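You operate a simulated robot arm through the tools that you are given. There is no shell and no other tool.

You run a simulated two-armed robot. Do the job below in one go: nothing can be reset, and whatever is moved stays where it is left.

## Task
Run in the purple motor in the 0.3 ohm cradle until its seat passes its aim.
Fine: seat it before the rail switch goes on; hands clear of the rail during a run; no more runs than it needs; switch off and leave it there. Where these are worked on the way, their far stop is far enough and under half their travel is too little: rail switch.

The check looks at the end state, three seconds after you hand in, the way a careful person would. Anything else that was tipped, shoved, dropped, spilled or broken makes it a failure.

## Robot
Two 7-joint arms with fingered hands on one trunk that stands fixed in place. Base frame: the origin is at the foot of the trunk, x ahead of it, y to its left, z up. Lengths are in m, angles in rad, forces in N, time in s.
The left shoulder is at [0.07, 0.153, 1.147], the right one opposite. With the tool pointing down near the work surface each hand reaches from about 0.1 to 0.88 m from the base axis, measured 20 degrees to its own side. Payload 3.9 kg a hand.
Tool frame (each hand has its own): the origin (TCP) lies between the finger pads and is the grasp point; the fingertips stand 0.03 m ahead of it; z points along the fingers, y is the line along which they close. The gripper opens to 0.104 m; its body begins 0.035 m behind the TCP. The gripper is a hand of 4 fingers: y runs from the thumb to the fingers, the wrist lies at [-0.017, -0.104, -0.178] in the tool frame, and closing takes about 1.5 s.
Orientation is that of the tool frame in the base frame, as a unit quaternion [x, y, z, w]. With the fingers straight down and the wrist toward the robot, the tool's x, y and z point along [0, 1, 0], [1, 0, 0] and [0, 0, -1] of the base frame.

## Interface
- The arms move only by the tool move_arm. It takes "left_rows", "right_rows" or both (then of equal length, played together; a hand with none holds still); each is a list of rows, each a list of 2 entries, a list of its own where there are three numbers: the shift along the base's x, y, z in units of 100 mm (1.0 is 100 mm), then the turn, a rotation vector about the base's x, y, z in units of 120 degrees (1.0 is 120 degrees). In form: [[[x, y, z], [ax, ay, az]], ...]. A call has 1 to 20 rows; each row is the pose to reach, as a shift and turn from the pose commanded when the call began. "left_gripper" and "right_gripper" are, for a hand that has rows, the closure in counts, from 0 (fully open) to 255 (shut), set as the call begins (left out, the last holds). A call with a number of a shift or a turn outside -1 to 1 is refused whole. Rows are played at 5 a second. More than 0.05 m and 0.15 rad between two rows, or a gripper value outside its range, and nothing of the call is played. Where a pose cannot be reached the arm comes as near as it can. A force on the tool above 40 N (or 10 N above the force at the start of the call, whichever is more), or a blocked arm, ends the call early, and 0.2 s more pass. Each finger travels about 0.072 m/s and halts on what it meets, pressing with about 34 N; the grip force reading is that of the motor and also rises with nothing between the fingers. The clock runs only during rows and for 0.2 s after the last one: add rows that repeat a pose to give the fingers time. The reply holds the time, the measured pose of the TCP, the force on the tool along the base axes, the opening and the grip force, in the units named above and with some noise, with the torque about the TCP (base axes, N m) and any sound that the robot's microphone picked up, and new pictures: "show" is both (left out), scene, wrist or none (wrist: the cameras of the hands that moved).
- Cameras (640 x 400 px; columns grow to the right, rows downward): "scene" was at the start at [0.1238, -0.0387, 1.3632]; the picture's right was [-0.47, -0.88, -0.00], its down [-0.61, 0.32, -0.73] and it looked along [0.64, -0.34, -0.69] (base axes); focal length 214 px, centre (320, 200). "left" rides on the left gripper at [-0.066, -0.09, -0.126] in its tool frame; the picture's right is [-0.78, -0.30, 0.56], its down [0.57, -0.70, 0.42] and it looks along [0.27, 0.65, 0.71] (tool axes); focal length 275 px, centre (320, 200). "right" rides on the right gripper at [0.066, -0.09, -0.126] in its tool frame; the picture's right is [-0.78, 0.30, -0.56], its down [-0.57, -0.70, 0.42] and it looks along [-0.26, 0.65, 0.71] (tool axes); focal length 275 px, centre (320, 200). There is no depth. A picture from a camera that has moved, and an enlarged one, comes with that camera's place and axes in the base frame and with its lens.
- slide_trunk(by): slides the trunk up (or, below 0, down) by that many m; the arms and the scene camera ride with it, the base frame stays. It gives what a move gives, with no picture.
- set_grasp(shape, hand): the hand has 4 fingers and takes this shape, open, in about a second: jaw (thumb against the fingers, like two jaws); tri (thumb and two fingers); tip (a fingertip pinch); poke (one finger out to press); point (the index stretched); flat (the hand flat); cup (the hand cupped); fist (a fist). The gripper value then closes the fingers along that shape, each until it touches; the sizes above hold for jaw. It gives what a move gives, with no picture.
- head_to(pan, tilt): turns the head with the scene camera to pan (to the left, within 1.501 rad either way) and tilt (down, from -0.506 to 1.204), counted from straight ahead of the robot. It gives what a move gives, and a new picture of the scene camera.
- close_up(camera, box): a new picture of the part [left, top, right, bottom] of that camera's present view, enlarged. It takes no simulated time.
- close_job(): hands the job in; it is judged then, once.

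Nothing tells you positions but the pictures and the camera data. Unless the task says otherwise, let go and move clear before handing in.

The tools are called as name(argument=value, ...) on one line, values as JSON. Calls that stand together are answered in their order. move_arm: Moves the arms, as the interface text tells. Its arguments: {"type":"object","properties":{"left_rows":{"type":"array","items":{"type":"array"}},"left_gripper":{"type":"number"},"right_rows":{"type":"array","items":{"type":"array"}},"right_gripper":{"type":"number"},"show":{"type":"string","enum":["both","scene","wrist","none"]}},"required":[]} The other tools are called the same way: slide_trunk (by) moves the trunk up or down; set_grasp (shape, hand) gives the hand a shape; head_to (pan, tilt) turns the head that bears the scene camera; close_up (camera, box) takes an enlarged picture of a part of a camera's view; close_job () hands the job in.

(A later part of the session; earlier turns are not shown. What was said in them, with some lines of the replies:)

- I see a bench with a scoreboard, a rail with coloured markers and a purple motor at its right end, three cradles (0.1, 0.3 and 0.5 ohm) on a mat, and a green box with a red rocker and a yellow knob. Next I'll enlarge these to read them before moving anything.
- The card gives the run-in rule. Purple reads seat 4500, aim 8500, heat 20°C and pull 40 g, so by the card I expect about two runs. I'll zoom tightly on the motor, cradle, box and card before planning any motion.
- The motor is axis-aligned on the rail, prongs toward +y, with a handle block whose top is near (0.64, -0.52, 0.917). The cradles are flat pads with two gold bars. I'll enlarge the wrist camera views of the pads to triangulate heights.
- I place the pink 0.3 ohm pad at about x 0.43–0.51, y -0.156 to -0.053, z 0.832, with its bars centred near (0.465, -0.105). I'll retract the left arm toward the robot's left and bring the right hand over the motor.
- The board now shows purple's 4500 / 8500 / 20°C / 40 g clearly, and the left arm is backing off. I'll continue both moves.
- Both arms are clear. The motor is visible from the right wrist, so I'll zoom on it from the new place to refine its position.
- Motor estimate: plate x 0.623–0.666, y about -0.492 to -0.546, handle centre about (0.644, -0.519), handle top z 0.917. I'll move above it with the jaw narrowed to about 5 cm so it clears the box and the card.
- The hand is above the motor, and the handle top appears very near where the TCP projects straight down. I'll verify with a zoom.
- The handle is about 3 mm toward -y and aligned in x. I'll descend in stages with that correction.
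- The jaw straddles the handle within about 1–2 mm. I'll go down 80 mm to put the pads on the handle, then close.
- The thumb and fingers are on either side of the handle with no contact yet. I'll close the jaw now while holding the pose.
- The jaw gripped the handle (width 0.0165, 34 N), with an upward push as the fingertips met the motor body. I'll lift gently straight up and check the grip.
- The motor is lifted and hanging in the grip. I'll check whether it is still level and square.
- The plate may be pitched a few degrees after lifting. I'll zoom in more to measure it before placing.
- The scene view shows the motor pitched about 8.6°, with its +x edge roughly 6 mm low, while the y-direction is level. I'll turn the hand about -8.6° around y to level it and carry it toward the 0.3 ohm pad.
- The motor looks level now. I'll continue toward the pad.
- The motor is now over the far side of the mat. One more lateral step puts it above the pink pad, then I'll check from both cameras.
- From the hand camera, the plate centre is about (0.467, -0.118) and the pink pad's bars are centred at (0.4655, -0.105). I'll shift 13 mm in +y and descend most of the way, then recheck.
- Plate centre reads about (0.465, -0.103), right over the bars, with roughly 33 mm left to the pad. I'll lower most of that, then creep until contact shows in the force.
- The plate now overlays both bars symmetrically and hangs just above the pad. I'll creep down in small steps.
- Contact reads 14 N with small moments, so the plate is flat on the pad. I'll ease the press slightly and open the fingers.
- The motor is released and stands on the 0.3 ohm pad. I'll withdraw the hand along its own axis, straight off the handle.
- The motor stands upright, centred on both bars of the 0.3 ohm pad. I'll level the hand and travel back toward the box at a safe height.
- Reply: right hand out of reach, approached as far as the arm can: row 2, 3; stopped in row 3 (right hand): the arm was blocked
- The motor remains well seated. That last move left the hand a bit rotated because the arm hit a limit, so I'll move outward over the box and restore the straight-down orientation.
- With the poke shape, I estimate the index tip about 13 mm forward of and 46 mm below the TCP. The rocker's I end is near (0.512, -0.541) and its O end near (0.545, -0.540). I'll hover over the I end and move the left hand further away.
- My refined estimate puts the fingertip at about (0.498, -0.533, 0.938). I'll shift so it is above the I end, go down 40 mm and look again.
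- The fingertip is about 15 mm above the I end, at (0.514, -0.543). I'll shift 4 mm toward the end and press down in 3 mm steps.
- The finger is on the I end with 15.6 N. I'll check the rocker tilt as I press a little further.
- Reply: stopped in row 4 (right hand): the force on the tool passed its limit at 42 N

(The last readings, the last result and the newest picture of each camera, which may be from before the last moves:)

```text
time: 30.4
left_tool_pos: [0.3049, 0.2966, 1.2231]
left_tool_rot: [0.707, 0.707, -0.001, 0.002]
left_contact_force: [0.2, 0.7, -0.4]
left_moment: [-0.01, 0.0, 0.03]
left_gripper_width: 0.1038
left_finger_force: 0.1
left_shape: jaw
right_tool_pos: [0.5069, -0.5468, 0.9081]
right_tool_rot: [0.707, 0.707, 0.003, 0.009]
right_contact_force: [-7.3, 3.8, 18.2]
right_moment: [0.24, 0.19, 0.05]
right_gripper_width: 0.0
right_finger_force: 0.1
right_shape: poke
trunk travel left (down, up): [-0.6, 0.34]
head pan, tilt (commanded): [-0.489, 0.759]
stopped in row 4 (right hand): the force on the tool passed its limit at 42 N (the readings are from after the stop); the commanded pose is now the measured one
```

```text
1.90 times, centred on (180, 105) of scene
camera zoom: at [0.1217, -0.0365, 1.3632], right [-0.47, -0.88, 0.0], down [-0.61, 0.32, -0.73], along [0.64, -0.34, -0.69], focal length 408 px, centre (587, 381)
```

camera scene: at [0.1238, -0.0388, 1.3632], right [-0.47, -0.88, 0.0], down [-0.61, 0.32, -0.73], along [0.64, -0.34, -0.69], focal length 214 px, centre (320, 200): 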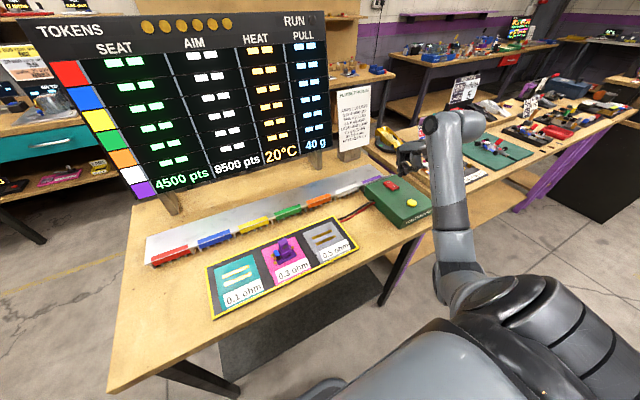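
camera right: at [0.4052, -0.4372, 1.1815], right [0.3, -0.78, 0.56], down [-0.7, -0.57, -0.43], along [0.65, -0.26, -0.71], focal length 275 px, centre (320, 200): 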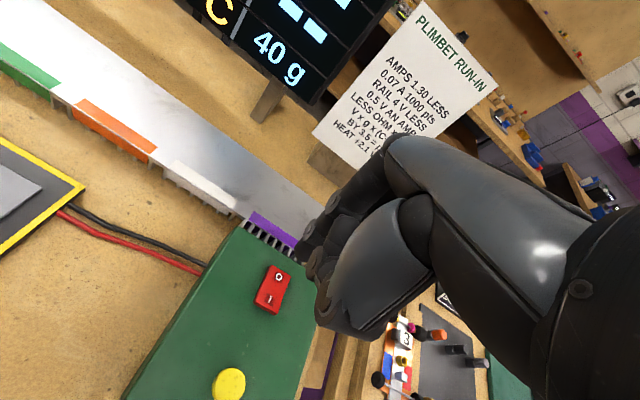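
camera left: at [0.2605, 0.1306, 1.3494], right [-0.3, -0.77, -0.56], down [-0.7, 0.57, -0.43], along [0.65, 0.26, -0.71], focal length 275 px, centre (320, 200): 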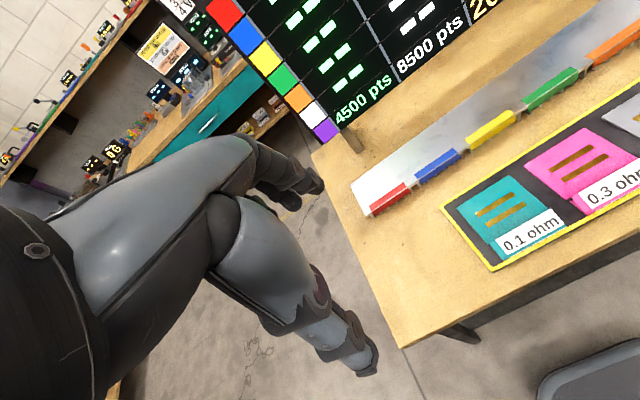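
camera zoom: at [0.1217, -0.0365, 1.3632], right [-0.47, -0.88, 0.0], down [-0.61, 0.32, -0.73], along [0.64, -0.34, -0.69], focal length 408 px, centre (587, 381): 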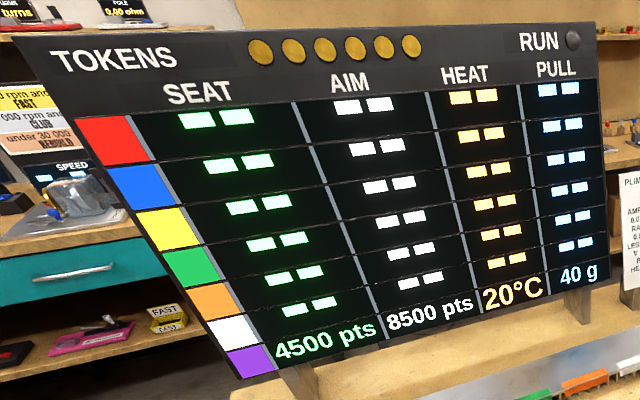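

The press hit the stop at 42 N. The board is unchanged, with six tokens and the RUN lamp dark. I'll lift off and look at the rocker.

move_arm(right_rows=[[[0, 0, 0.1], [0, 0, 0]], [[-0.1, 0, 0.3], [0, 0, 0]], [[-0.3, 0, 0.5], [0, 0, 0]], [[-0.5, 0, 0.5], [0, 0, 0]], [[-0.5, 0, 0.5], [0, 0, 0]]], show="none")

close_up(camera="right", box=[220, 160, 380, 320])

close_up(camera="scene", box=[370, 165, 440, 225])

close_up(camera="scene", box=[20, 0, 340, 210])

```text
time: 31.6
left_tool_pos: [0.3068, 0.2944, 1.2245]
left_tool_rot: [0.707, 0.707, 0.0, 0.0]
left_contact_force: [-0.1, 0.4, -0.4]
left_moment: [0.02, 0.03, -0.03]
left_gripper_width: 0.1037
left_finger_force: 0.1
left_shape: jaw
right_tool_pos: [0.4565, -0.5474, 0.9515]
right_tool_rot: [0.708, 0.706, 0.003, 0.006]
right_contact_force: [0.3, 0.4, -0.1]
right_moment: [-0.02, 0.03, 0.0]
right_gripper_width: 0.0
right_finger_force: 0.0
right_shape: poke
trunk travel left (down, up): [-0.6, 0.34]
head pan, tilt (commanded): [-0.489, 0.759]
```

```text
2.50 times, centred on (300, 240) of right
camera zoom: at [0.3656, -0.4795, 1.0758], right [0.29, -0.77, 0.56], down [-0.7, -0.57, -0.43], along [0.65, -0.27, -0.71], focal length 688 px, centre (370, 100)
```

zoom: 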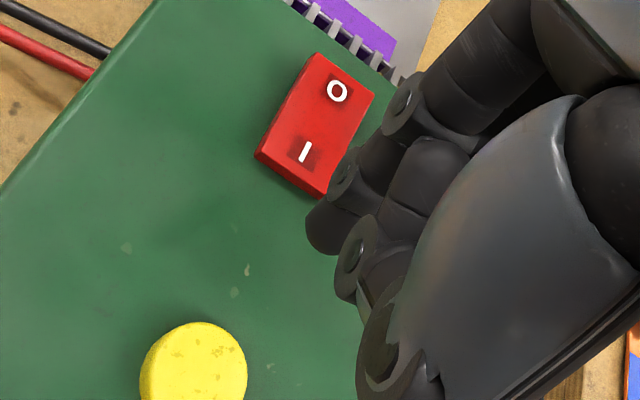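

```text
6.67 times, centred on (405, 195) of scene
camera zoom: at [0.1239, -0.0381, 1.3632], right [-0.47, -0.88, 0.0], down [-0.61, 0.32, -0.73], along [0.64, -0.34, -0.69], focal length 1430 px, centre (-247, 233)
```

zoom: 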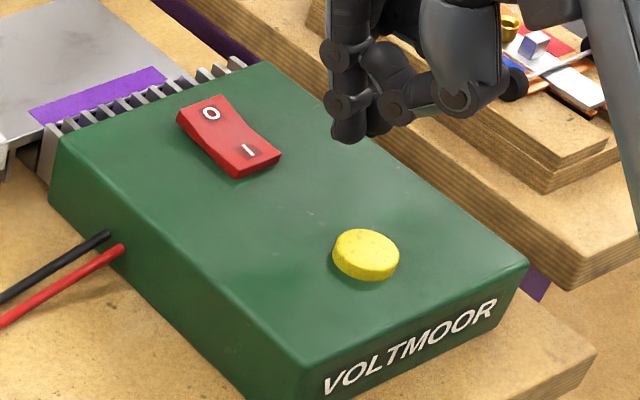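

```text
1.90 times, centred on (180, 105) of scene
camera zoom: at [0.1239, -0.0381, 1.3632], right [-0.47, -0.88, 0.0], down [-0.61, 0.32, -0.73], along [0.64, -0.34, -0.69], focal length 408 px, centre (587, 381)
```

zoom: 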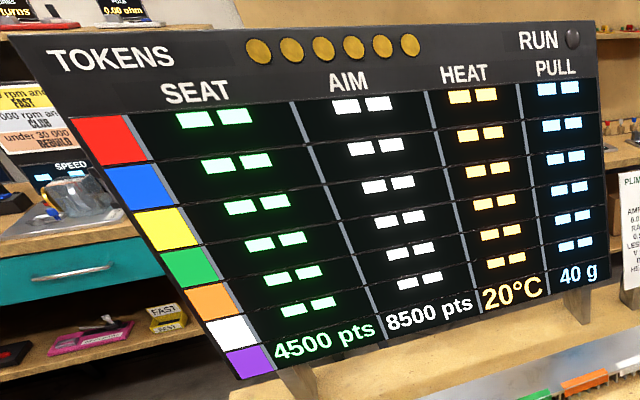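

close_up(camera="scene", box=[360, 165, 440, 235])

close_up(camera="scene", box=[376, 172, 404, 196])

```text
5.71 times, centred on (400, 200) of scene
camera zoom: at [0.1239, -0.0381, 1.3632], right [-0.47, -0.88, 0.0], down [-0.61, 0.32, -0.73], along [0.64, -0.34, -0.69], focal length 1226 px, centre (-137, 200)
```

zoom: 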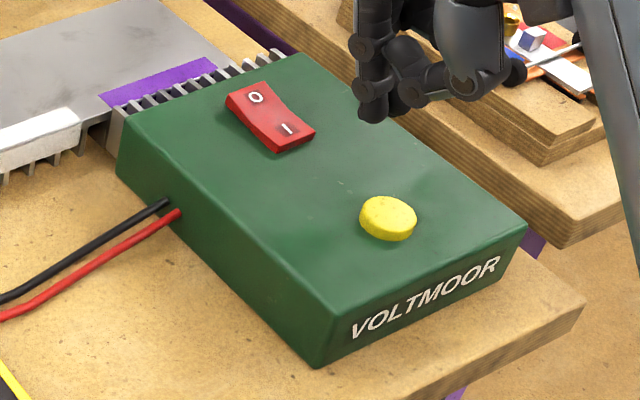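

```text
16.00 times, centred on (390, 184) of scene
camera zoom: at [0.1239, -0.0381, 1.3632], right [-0.47, -0.88, 0.0], down [-0.61, 0.32, -0.73], along [0.64, -0.34, -0.69], focal length 3432 px, centre (-800, 456)
```

zoom: 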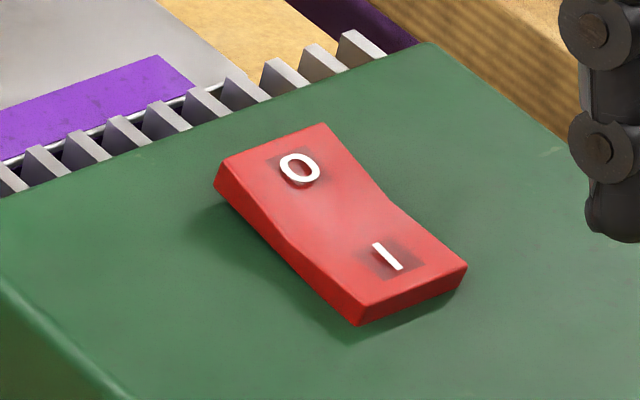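

The rocker has clearly tipped: the O end is up and the I end is down, so the rail switch is on. No run has started yet (RUN lamp dark, six tokens). Next I'll hover over the yellow button at about (0.426, -0.538).

move_arm(right_rows=[[[-0.18, 0.04, 0], [0, 0, 0]], [[-0.355, 0.04, -0.1], [0, 0, 0]], [[-0.355, 0.04, -0.22], [0, 0, 0]], [[-0.355, 0.04, -0.22], [0, 0, 0]]], show="none")

close_up(camera="right", box=[220, 180, 380, 340])

close_up(camera="scene", box=[370, 150, 450, 230])

```text
time: 32.6
left_tool_pos: [0.3054, 0.2946, 1.2239]
left_tool_rot: [0.707, 0.708, 0.0, 0.0]
left_contact_force: [1.1, 1.4, 0.0]
left_moment: [-0.01, 0.01, 0.03]
left_gripper_width: 0.1037
left_finger_force: 0.0
left_shape: jaw
right_tool_pos: [0.4221, -0.5449, 0.9304]
right_tool_rot: [0.708, 0.706, 0.002, 0.006]
right_contact_force: [-0.5, 0.8, -0.2]
right_moment: [0.01, -0.01, 0.02]
right_gripper_width: 0.0001
right_finger_force: 0.1
right_shape: poke
trunk travel left (down, up): [-0.6, 0.34]
head pan, tilt (commanded): [-0.489, 0.759]
```

```text
2.50 times, centred on (300, 260) of right
camera zoom: at [0.3313, -0.4765, 1.0548], right [0.29, -0.77, 0.56], down [-0.7, -0.57, -0.43], along [0.66, -0.27, -0.71], focal length 688 px, centre (370, 50)
```

zoom: 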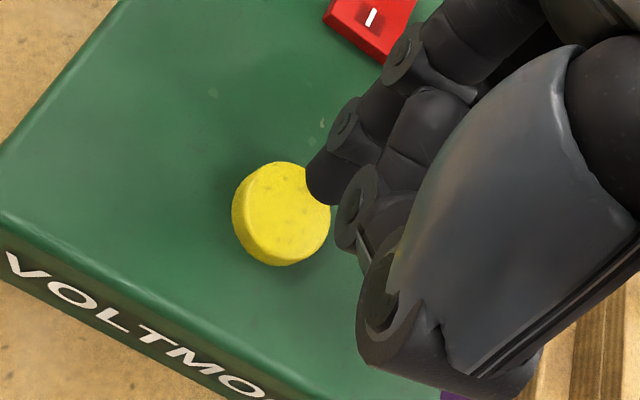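

```text
5.00 times, centred on (410, 190) of scene
camera zoom: at [0.1234, -0.0383, 1.3632], right [-0.47, -0.88, 0.0], down [-0.61, 0.32, -0.73], along [0.64, -0.34, -0.69], focal length 1072 px, centre (-130, 250)
```

zoom: 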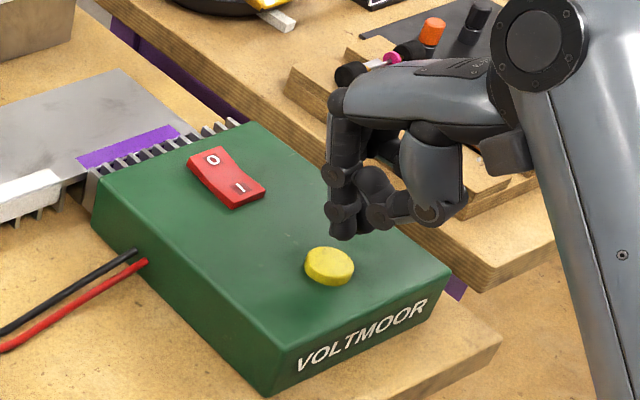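

The fingertip is aligned over the yellow button within a couple of mm. I'll press it once in small steps.

move_arm(right_rows=[[[0, 0, -0.1], [0, 0, 0]], [[0, 0, -0.18], [0, 0, 0]], [[0, 0, -0.22], [0, 0, 0]], [[0, 0, -0.25], [0, 0, 0]], [[0, 0, -0.28], [0, 0, 0]]], show="scene")

close_up(camera="scene", box=[370, 150, 450, 230])

close_up(camera="scene", box=[20, 0, 340, 210])

```text
time: 33.8
left_tool_pos: [0.3057, 0.2953, 1.225]
left_tool_rot: [0.707, 0.708, 0.0, 0.001]
left_contact_force: [0.3, -0.8, 0.7]
left_moment: [0.03, -0.02, 0.03]
left_gripper_width: 0.1036
left_finger_force: 0.1
left_shape: jaw
right_tool_pos: [0.4214, -0.5431, 0.9046]
right_tool_rot: [0.708, 0.706, 0.003, 0.006]
right_contact_force: [1.0, -1.2, 5.3]
right_moment: [-0.07, -0.02, 0.02]
right_gripper_width: 0.0
right_finger_force: 0.0
right_shape: poke
trunk travel left (down, up): [-0.6, 0.34]
head pan, tilt (commanded): [-0.489, 0.759]
heard: click
camera scene: at [0.1232, -0.038, 1.3634], right [-0.47, -0.88, 0.0], down [-0.61, 0.32, -0.73], along [0.64, -0.34, -0.69], focal length 214 px, centre (320, 200)
```

scene: 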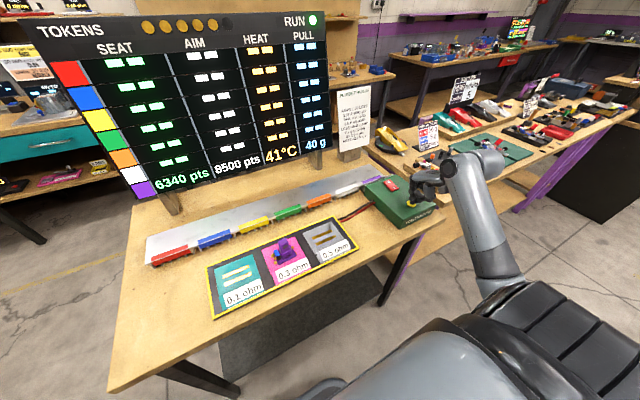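

```text
5.00 times, centred on (410, 190) of scene
camera zoom: at [0.1232, -0.038, 1.3634], right [-0.47, -0.88, 0.0], down [-0.61, 0.32, -0.73], along [0.64, -0.34, -0.69], focal length 1072 px, centre (-130, 250)
```

zoom: 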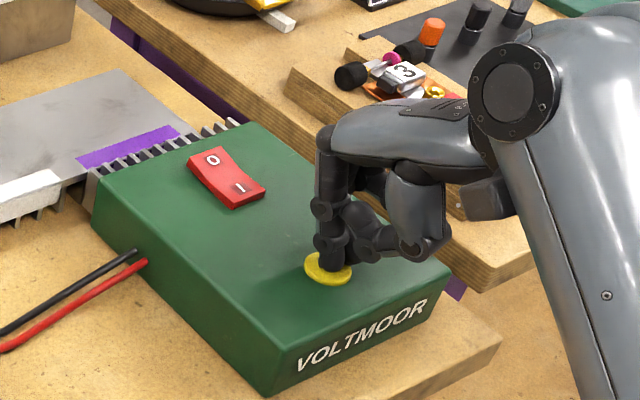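

```text
1.90 times, centred on (180, 105) of scene
camera zoom: at [0.1232, -0.038, 1.3634], right [-0.47, -0.88, 0.0], down [-0.61, 0.32, -0.73], along [0.64, -0.34, -0.69], focal length 408 px, centre (587, 381)
```

zoom: 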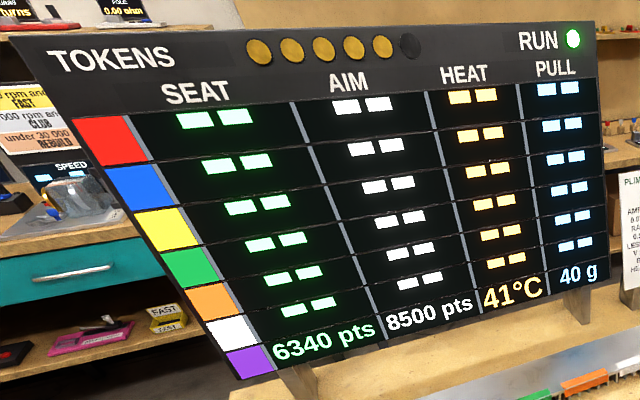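

Run 1 worked as the card predicts: seat 6340, heat 41°C, one token used, RUN lamp lit. I'll lift off the button and wait for the lamp to go out.

move_arm(right_rows=[[[0, 0, 0.1], [0, 0, 0]], [[0, 0, 0.28], [0, 0, 0]], [[0, 0, 0.28], [0, 0, 0]]], show="none")

close_up(camera="scene", box=[20, 0, 340, 210])

close_up(camera="scene", box=[370, 150, 450, 230])

close_up(camera="scene", box=[250, 220, 330, 290])

```text
time: 34.6
left_tool_pos: [0.3045, 0.2947, 1.2244]
left_tool_rot: [0.707, 0.707, 0.0, -0.001]
left_contact_force: [-0.5, 0.4, -0.5]
left_moment: [0.02, 0.01, -0.01]
left_gripper_width: 0.1039
left_finger_force: 0.0
left_shape: jaw
right_tool_pos: [0.4223, -0.5427, 0.9286]
right_tool_rot: [0.708, 0.706, 0.002, 0.005]
right_contact_force: [0.0, -0.1, 0.7]
right_moment: [-0.02, 0.01, 0.01]
right_gripper_width: 0.0002
right_finger_force: 0.2
right_shape: poke
trunk travel left (down, up): [-0.6, 0.34]
head pan, tilt (commanded): [-0.489, 0.759]
```

```text
1.90 times, centred on (180, 105) of scene
camera zoom: at [0.1238, -0.0387, 1.3632], right [-0.47, -0.88, 0.0], down [-0.61, 0.32, -0.73], along [0.64, -0.34, -0.69], focal length 408 px, centre (587, 381)
```

zoom: 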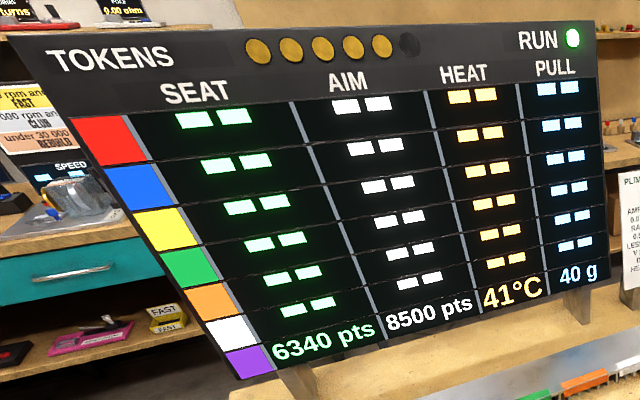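

```text
5.00 times, centred on (410, 190) of scene
camera zoom: at [0.1238, -0.0387, 1.3632], right [-0.47, -0.88, 0.0], down [-0.61, 0.32, -0.73], along [0.64, -0.34, -0.69], focal length 1072 px, centre (-130, 250)
```

zoom: 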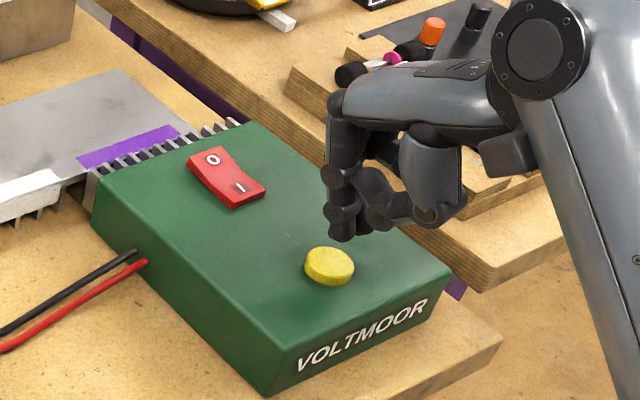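

```text
5.71 times, centred on (290, 255) of scene
camera zoom: at [0.1238, -0.0387, 1.3632], right [-0.47, -0.88, 0.0], down [-0.61, 0.32, -0.73], along [0.64, -0.34, -0.69], focal length 1226 px, centre (491, -114)
```

zoom: 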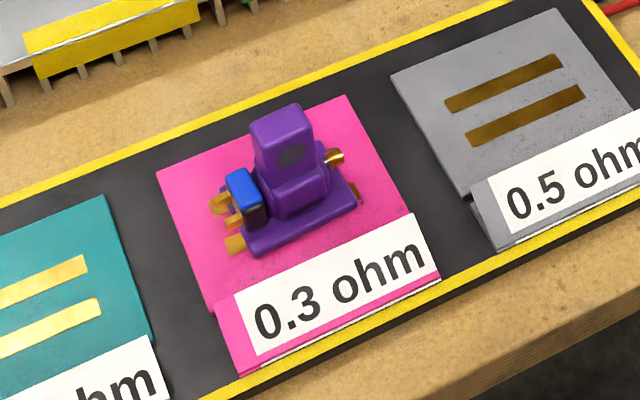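

The RUN lamp is still lit, and I won't press again while a run is on. I'll hold still for about 2 s and re-check.

move_arm(right_rows=[[[0, 0, 0], [0, 0, 0]], [[0, 0, 0], [0, 0, 0]], [[0, 0, 0], [0, 0, 0]], [[0, 0, 0], [0, 0, 0]], [[0, 0, 0], [0, 0, 0]], [[0, 0, 0], [0, 0, 0]], [[0, 0, 0], [0, 0, 0]], [[0, 0, 0], [0, 0, 0]], [[0, 0, 0], [0, 0, 0]], [[0, 0, 0], [0, 0, 0]]], show="none")

close_up(camera="scene", box=[20, 0, 340, 210])

```text
time: 36.8
left_tool_pos: [0.3063, 0.2955, 1.2238]
left_tool_rot: [0.707, 0.707, -0.001, 0.0]
left_contact_force: [0.6, -0.7, 0.1]
left_moment: [0.01, -0.01, -0.05]
left_gripper_width: 0.1035
left_finger_force: 0.0
left_shape: jaw
right_tool_pos: [0.4221, -0.5426, 0.9291]
right_tool_rot: [0.708, 0.706, 0.002, 0.005]
right_contact_force: [0.5, -0.3, -0.1]
right_moment: [0.0, 0.01, 0.01]
right_gripper_width: 0.0
right_finger_force: 0.0
right_shape: poke
trunk travel left (down, up): [-0.6, 0.34]
head pan, tilt (commanded): [-0.489, 0.759]
```

```text
1.90 times, centred on (180, 105) of scene
camera zoom: at [0.1237, -0.0385, 1.3632], right [-0.47, -0.88, 0.0], down [-0.61, 0.32, -0.73], along [0.64, -0.34, -0.69], focal length 408 px, centre (587, 381)
```

zoom: 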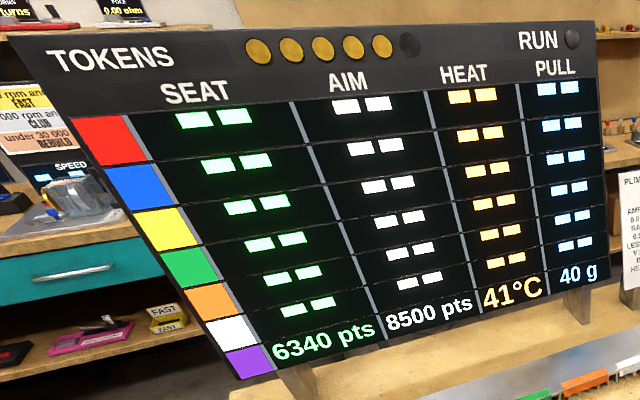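

The lamp is out and purple reads 6340, still below 8500, at 41°C. A second run should add about 2700, so I'll press the button once more.

move_arm(right_rows=[[[0, 0, -0.1], [0, 0, 0]], [[0, 0, -0.18], [0, 0, 0]], [[0, 0, -0.22], [0, 0, 0]], [[0, 0, -0.25], [0, 0, 0]], [[0, 0, -0.28], [0, 0, 0]]], show="none")

close_up(camera="scene", box=[20, 0, 340, 210])

```text
time: 38.0
left_tool_pos: [0.3058, 0.2951, 1.2239]
left_tool_rot: [0.707, 0.707, -0.001, 0.0]
left_contact_force: [0.7, -0.4, -0.6]
left_moment: [0.0, 0.0, -0.03]
left_gripper_width: 0.1039
left_finger_force: 0.1
left_shape: jaw
right_tool_pos: [0.4214, -0.5438, 0.9045]
right_tool_rot: [0.708, 0.706, 0.002, 0.005]
right_contact_force: [0.5, -1.6, 4.0]
right_moment: [-0.09, 0.0, 0.01]
right_gripper_width: 0.0
right_finger_force: 0.0
right_shape: poke
trunk travel left (down, up): [-0.6, 0.34]
head pan, tilt (commanded): [-0.489, 0.759]
heard: click
```

```text
1.90 times, centred on (180, 105) of scene
camera zoom: at [0.1232, -0.0381, 1.3634], right [-0.47, -0.88, 0.0], down [-0.61, 0.32, -0.73], along [0.64, -0.34, -0.69], focal length 408 px, centre (587, 381)
```

zoom: 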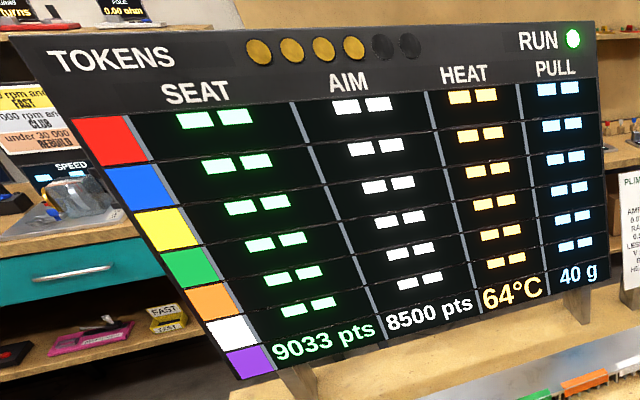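

Run 2 took purple to 9033, past its 8500 aim. I'll lift off and wait in place until the RUN lamp is out before going near the switch.

move_arm(right_rows=[[[0, 0, 0.1], [0, 0, 0]], [[0, 0, 0.3], [0, 0, 0]], [[0, 0, 0.5], [0, 0, 0]], [[0, 0, 0.5], [0, 0, 0]], [[0, 0, 0.5], [0, 0, 0]], [[0, 0, 0.5], [0, 0, 0]], [[0, 0, 0.5], [0, 0, 0]], [[0, 0, 0.5], [0, 0, 0]], [[0, 0, 0.5], [0, 0, 0]], [[0, 0, 0.5], [0, 0, 0]], [[0, 0, 0.5], [0, 0, 0]], [[0, 0, 0.5], [0, 0, 0]], [[0, 0, 0.5], [0, 0, 0]], [[0, 0, 0.5], [0, 0, 0]], [[0, 0, 0.5], [0, 0, 0]], [[0, 0, 0.5], [0, 0, 0]]], show="none")

close_up(camera="scene", box=[20, 0, 340, 210])

close_up(camera="right", box=[220, 160, 380, 320])

```text
time: 41.4
left_tool_pos: [0.3063, 0.2947, 1.2242]
left_tool_rot: [0.707, 0.707, 0.0, -0.001]
left_contact_force: [-0.2, -0.2, 0.1]
left_moment: [-0.02, 0.01, 0.05]
left_gripper_width: 0.1037
left_finger_force: 0.1
left_shape: jaw
right_tool_pos: [0.422, -0.542, 0.9548]
right_tool_rot: [0.708, 0.706, 0.003, 0.005]
right_contact_force: [0.0, 0.1, 0.4]
right_moment: [0.03, 0.02, 0.02]
right_gripper_width: 0.0
right_finger_force: 0.0
right_shape: poke
trunk travel left (down, up): [-0.6, 0.34]
head pan, tilt (commanded): [-0.489, 0.759]
```

```text
1.90 times, centred on (180, 105) of scene
camera zoom: at [0.1237, -0.0386, 1.3632], right [-0.47, -0.88, 0.0], down [-0.61, 0.32, -0.73], along [0.64, -0.34, -0.69], focal length 408 px, centre (587, 381)
```

zoom: 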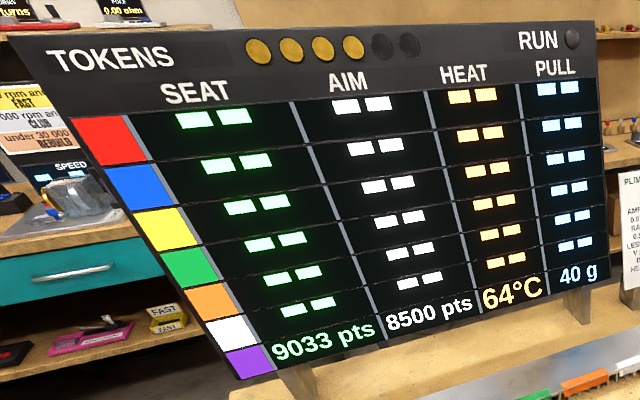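

```text
2.50 times, centred on (300, 240) of right
camera zoom: at [0.3318, -0.4754, 1.0786], right [0.29, -0.77, 0.56], down [-0.7, -0.57, -0.43], along [0.66, -0.27, -0.71], focal length 688 px, centre (370, 100)
```

zoom: 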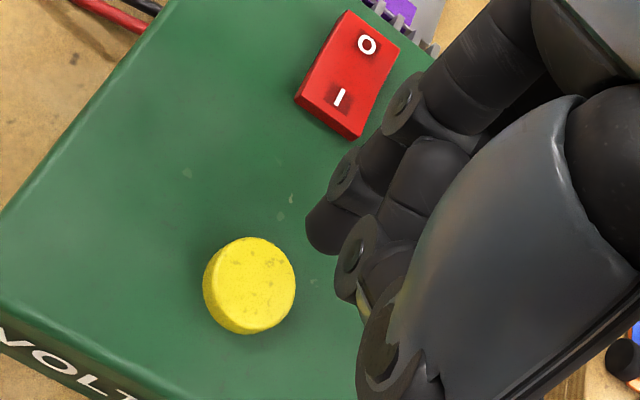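

The lamp is out at 9033 with no further run needed. I'll move the fingertip over the rocker's raised O end, around (0.547, -0.540).

move_arm(right_rows=[[[0.33, 0, 0], [0, 0, 0]], [[0.66, -0.02, 0], [0, 0, 0]], [[1, -0.02, 0], [0, 0, 0]]], show="none")

move_arm(right_rows=[[[0.1, 0, 0], [0, 0, 0]], [[0.21, 0, -0.1], [0, 0, 0]], [[0.21, 0, -0.2], [0, 0, 0]], [[0.21, 0, -0.2], [0, 0, 0]]], show="none")

close_up(camera="right", box=[220, 180, 380, 340])

close_up(camera="scene", box=[370, 140, 430, 220])

```text
time: 42.2
left_tool_pos: [0.3074, 0.2947, 1.2239]
left_tool_rot: [0.707, 0.707, -0.001, -0.001]
left_contact_force: [-0.4, 0.7, 0.6]
left_moment: [0.0, -0.01, 0.02]
left_gripper_width: 0.1037
left_finger_force: 0.1
left_shape: jaw
right_tool_pos: [0.5228, -0.5416, 0.9523]
right_tool_rot: [0.708, 0.707, 0.001, 0.004]
right_contact_force: [0.0, 0.5, -0.4]
right_moment: [0.01, 0.02, 0.01]
right_gripper_width: 0.0
right_finger_force: 0.1
right_shape: poke
trunk travel left (down, up): [-0.6, 0.34]
head pan, tilt (commanded): [-0.489, 0.759]
```

```text
time: 43.2
left_tool_pos: [0.3057, 0.2942, 1.2237]
left_tool_rot: [0.707, 0.707, 0.0, -0.001]
left_contact_force: [-0.5, 0.3, 0.4]
left_moment: [0.0, -0.01, -0.01]
left_gripper_width: 0.1037
left_finger_force: 0.0
left_shape: jaw
right_tool_pos: [0.5406, -0.5463, 0.9324]
right_tool_rot: [0.708, 0.706, 0.002, 0.006]
right_contact_force: [0.3, -0.2, 0.1]
right_moment: [0.02, 0.03, -0.01]
right_gripper_width: 0.0
right_finger_force: 0.1
right_shape: poke
trunk travel left (down, up): [-0.6, 0.34]
head pan, tilt (commanded): [-0.489, 0.759]
```

```text
2.50 times, centred on (300, 260) of right
camera zoom: at [0.4504, -0.479, 1.0567], right [0.29, -0.77, 0.56], down [-0.7, -0.57, -0.43], along [0.65, -0.27, -0.71], focal length 688 px, centre (370, 50)
```

zoom: 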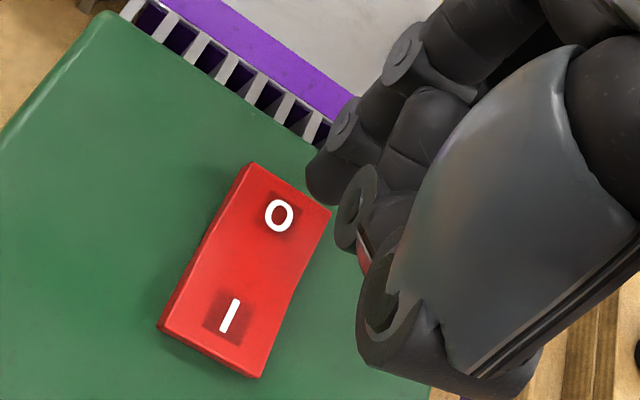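

```text
5.00 times, centred on (400, 180) of scene
camera zoom: at [0.124, -0.0384, 1.3632], right [-0.47, -0.88, 0.0], down [-0.61, 0.32, -0.73], along [0.64, -0.34, -0.69], focal length 1072 px, centre (-80, 300)
```

zoom: 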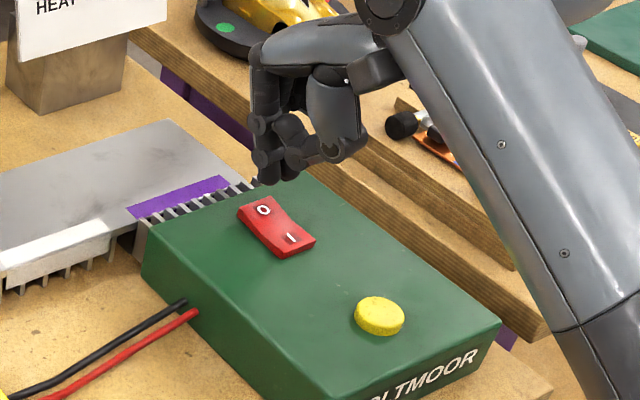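

The tip is over the O end at about (0.547, -0.544). I'll nudge it 3 mm inward and press down to the far stop.

move_arm(right_rows=[[[-0.03, 0.03, -0.05], [0, 0, 0]], [[-0.03, 0.03, -0.1], [0, 0, 0]], [[-0.03, 0.03, -0.14], [0, 0, 0]], [[-0.03, 0.03, -0.18], [0, 0, 0]], [[-0.03, 0.03, -0.21], [0, 0, 0]], [[-0.03, 0.03, -0.24], [0, 0, 0]], [[-0.03, 0.03, -0.27], [0, 0, 0]], [[-0.03, 0.03, -0.3], [0, 0, 0]], [[-0.03, 0.03, -0.32], [0, 0, 0]]], show="none")

close_up(camera="right", box=[220, 180, 380, 340])

close_up(camera="scene", box=[370, 140, 430, 220])

```text
time: 45.2
left_tool_pos: [0.3039, 0.2978, 1.2253]
left_tool_rot: [0.707, 0.707, 0.001, 0.001]
left_contact_force: [0.0, -0.7, -0.2]
left_moment: [0.0, 0.02, 0.05]
left_gripper_width: 0.1035
left_finger_force: 0.1
left_shape: jaw
right_tool_pos: [0.5401, -0.5421, 0.9069]
right_tool_rot: [0.708, 0.707, 0.004, 0.012]
right_contact_force: [9.8, -8.4, 30.7]
right_moment: [-0.57, -0.18, 0.13]
right_gripper_width: 0.0
right_finger_force: 0.1
right_shape: poke
trunk travel left (down, up): [-0.6, 0.34]
head pan, tilt (commanded): [-0.489, 0.759]
```

```text
2.50 times, centred on (300, 260) of right
camera zoom: at [0.4472, -0.4736, 1.0306], right [0.28, -0.77, 0.57], down [-0.69, -0.58, -0.43], along [0.66, -0.27, -0.7], focal length 688 px, centre (370, 50)
```

zoom: 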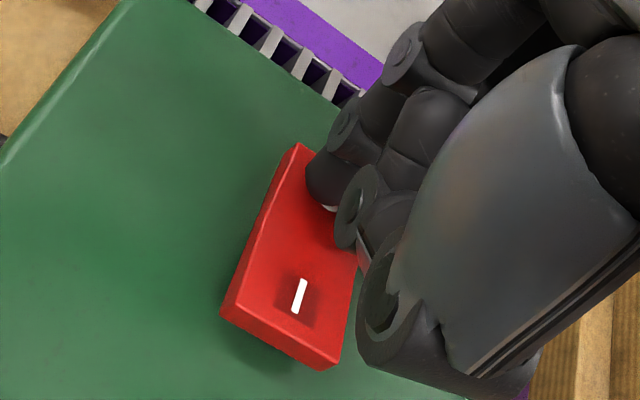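

```text
5.00 times, centred on (400, 180) of scene
camera zoom: at [0.1215, -0.0355, 1.364], right [-0.47, -0.88, 0.0], down [-0.61, 0.32, -0.73], along [0.64, -0.34, -0.69], focal length 1072 px, centre (-80, 300)
```

zoom: 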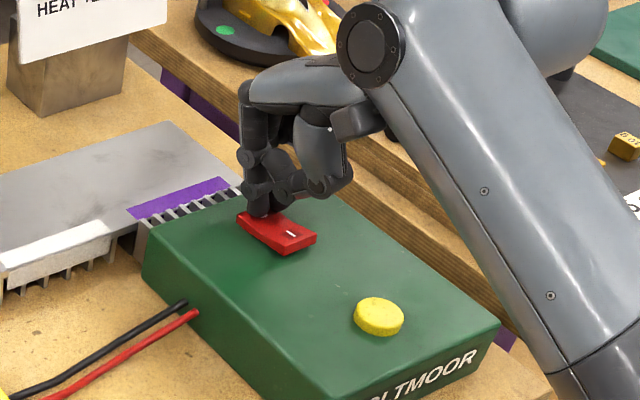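

About 31 N on the O end, and the I end has risen. I'll lift straight off and back away toward the robot's right, clear of everything.

move_arm(right_rows=[[[0, 0, 0.1], [0, 0, 0]], [[0, 0, 0.3], [0, 0, 0]], [[0, 0, 0.6], [0, 0, 0]], [[-0.2, 0, 0.9], [0, 0, 0]], [[-0.5, 0, 1], [0, 0, 0]], [[-0.8, 0, 1], [0, 0, 0]]], show="scene")

close_up(camera="scene", box=[360, 165, 440, 235])

close_up(camera="scene", box=[376, 172, 404, 196])

close_up(camera="scene", box=[20, 0, 340, 210])

```text
time: 46.6
left_tool_pos: [0.3054, 0.2954, 1.2243]
left_tool_rot: [0.707, 0.707, 0.001, 0.001]
left_contact_force: [-0.9, 0.0, -0.6]
left_moment: [0.01, 0.01, -0.01]
left_gripper_width: 0.1037
left_finger_force: 0.0
left_shape: jaw
right_tool_pos: [0.4563, -0.5416, 1.0022]
right_tool_rot: [0.708, 0.707, 0.002, 0.005]
right_contact_force: [0.0, -0.2, -0.1]
right_moment: [-0.02, 0.0, 0.04]
right_gripper_width: 0.0
right_finger_force: 0.1
right_shape: poke
trunk travel left (down, up): [-0.6, 0.34]
head pan, tilt (commanded): [-0.489, 0.759]
camera scene: at [0.1224, -0.0385, 1.3633], right [-0.47, -0.88, 0.0], down [-0.61, 0.32, -0.73], along [0.64, -0.34, -0.69], focal length 214 px, centre (320, 200)
```

scene: 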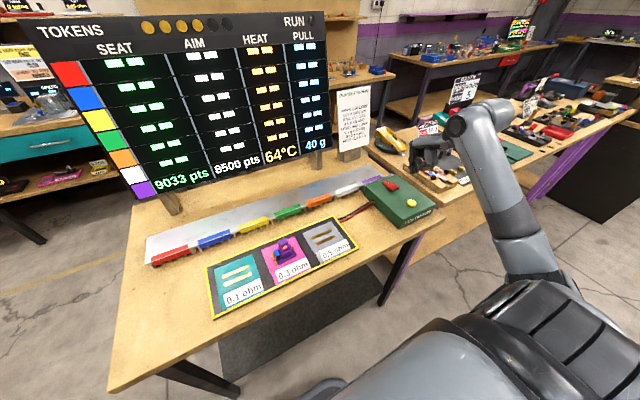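

```text
5.71 times, centred on (400, 200) of scene
camera zoom: at [0.1224, -0.0385, 1.3633], right [-0.47, -0.88, 0.0], down [-0.61, 0.32, -0.73], along [0.64, -0.34, -0.69], focal length 1226 px, centre (-137, 200)
```

zoom: 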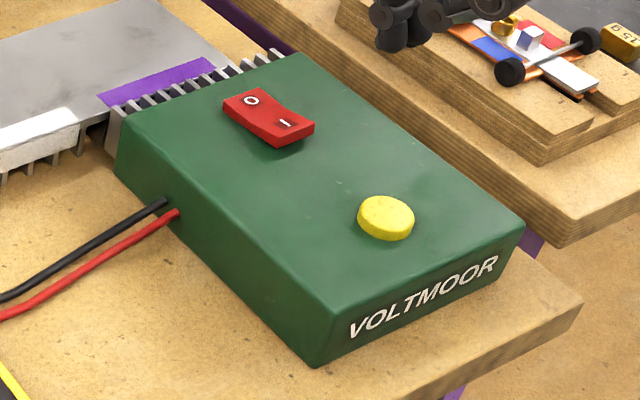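

```text
16.00 times, centred on (390, 184) of scene
camera zoom: at [0.1224, -0.0385, 1.3633], right [-0.47, -0.88, 0.0], down [-0.61, 0.32, -0.73], along [0.64, -0.34, -0.69], focal length 3432 px, centre (-800, 456)
```

zoom: 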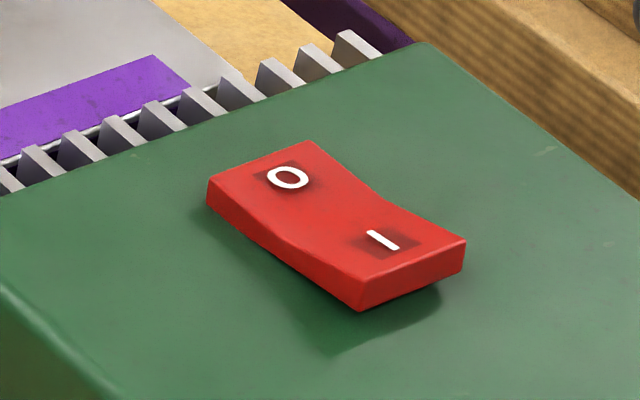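

```text
1.90 times, centred on (180, 105) of scene
camera zoom: at [0.1224, -0.0385, 1.3633], right [-0.47, -0.88, 0.0], down [-0.61, 0.32, -0.73], along [0.64, -0.34, -0.69], focal length 408 px, centre (587, 381)
```

zoom: 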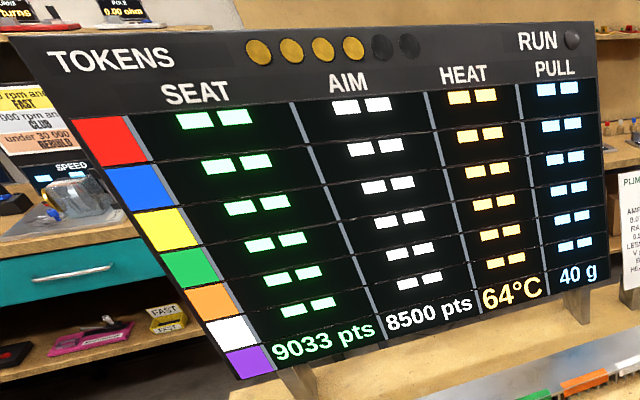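

The rocker is back at O (I end raised), the board holds 9033 / 8500 with two tokens used, and the RUN lamp is dark. I'll pull the right hand well clear and do a final check of the motor and the bench.

move_arm(right_rows=[[[-0.2, 0.05, 0.3], [0, 0, 0]], [[-0.4, 0.1, 0.6], [0, 0, 0]], [[-0.6, 0.2, 0.9], [0, 0, 0]], [[-0.8, 0.3, 1], [0, 0, 0]], [[-0.8, 0.3, 1], [0, 0, 0]]], show="scene")

close_up(camera="scene", box=[200, 160, 440, 320])

close_up(camera="scene", box=[255, 225, 325, 290])

```text
time: 47.8
left_tool_pos: [0.307, 0.2949, 1.2245]
left_tool_rot: [0.707, 0.707, 0.001, -0.001]
left_contact_force: [0.2, 0.4, -0.1]
left_moment: [-0.02, 0.01, 0.01]
left_gripper_width: 0.1036
left_finger_force: 0.1
left_shape: jaw
right_tool_pos: [0.3791, -0.5106, 1.0994]
right_tool_rot: [0.708, 0.707, 0.002, 0.005]
right_contact_force: [-1.2, -0.4, 0.0]
right_moment: [-0.02, 0.0, 0.0]
right_gripper_width: 0.0
right_finger_force: 0.1
right_shape: poke
trunk travel left (down, up): [-0.6, 0.34]
head pan, tilt (commanded): [-0.489, 0.759]
camera scene: at [0.1242, -0.0389, 1.3631], right [-0.47, -0.88, 0.0], down [-0.61, 0.32, -0.72], along [0.64, -0.34, -0.69], focal length 214 px, centre (320, 200)
```

scene: 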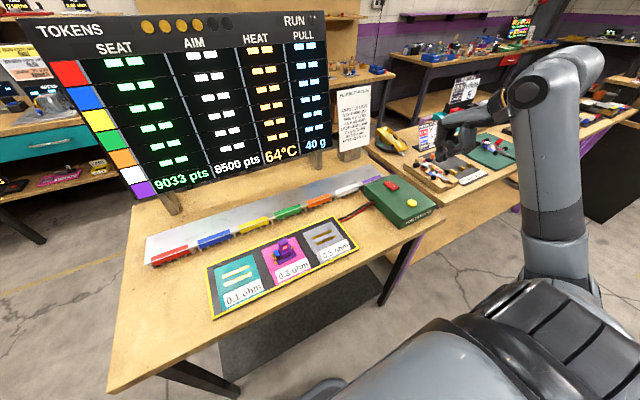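

```text
2.50 times, centred on (320, 240) of scene
camera zoom: at [0.1242, -0.0389, 1.3631], right [-0.47, -0.88, 0.0], down [-0.61, 0.32, -0.72], along [0.64, -0.34, -0.69], focal length 536 px, centre (320, 100)
```

zoom: 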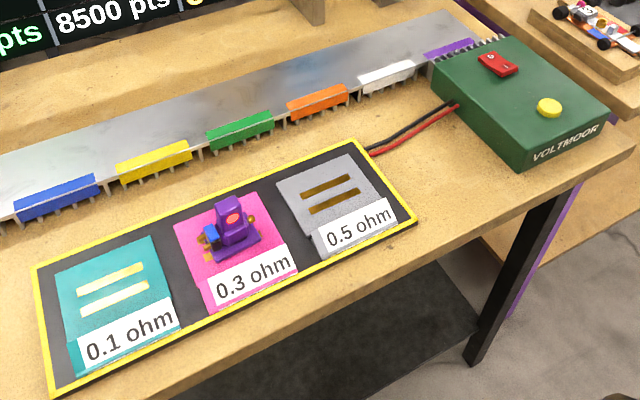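

```text
6.15 times, centred on (290, 258) of scene
camera zoom: at [0.1242, -0.0389, 1.3631], right [-0.47, -0.88, 0.0], down [-0.61, 0.32, -0.72], along [0.64, -0.34, -0.69], focal length 1320 px, centre (505, -154)
```

zoom: 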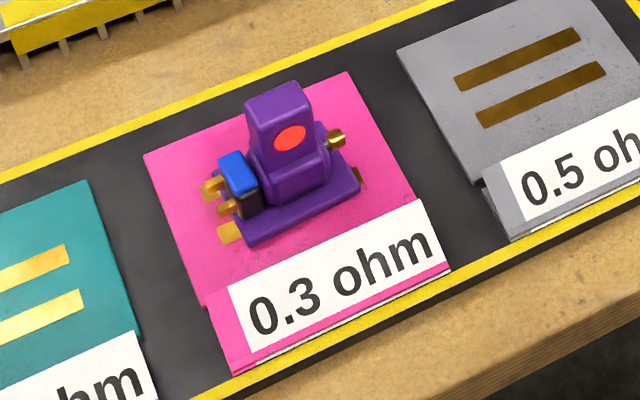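

The purple motor sits square in the 0.3 ohm cradle, its disc glowing red from the run heat. Purple reads 9033 against an aim of 8500, the switch is off, and both hands are clear with nothing else disturbed. Now I'll hand the job in.

close_job()

```text
The job is handed in.
```

The purple motor is run in: its seat reads 9033 pts on the board, past its aim of 8500. I've handed the job in, but no pass or fail result came back.

- **Seating:** I put the motor upright across both contact bars of the 0.3 ohm cradle before the rail switch went on. It is still there.
- **Runs:** It took two. The first brought the seat from 4500 to 6340, short of the aim, and the second to 9033. Four of the six tokens are left.
- **Hands during runs:** I stayed at the yellow button, on the box, until the RUN lamp went out each time. I only went back to the switch after the second run ended.
- **Switch:** I pressed it back to off at its stop and left it there. The heat reading was 64°C at the end.

Both hands are clear of the bench. In the final pictures nothing else looked moved or tipped.
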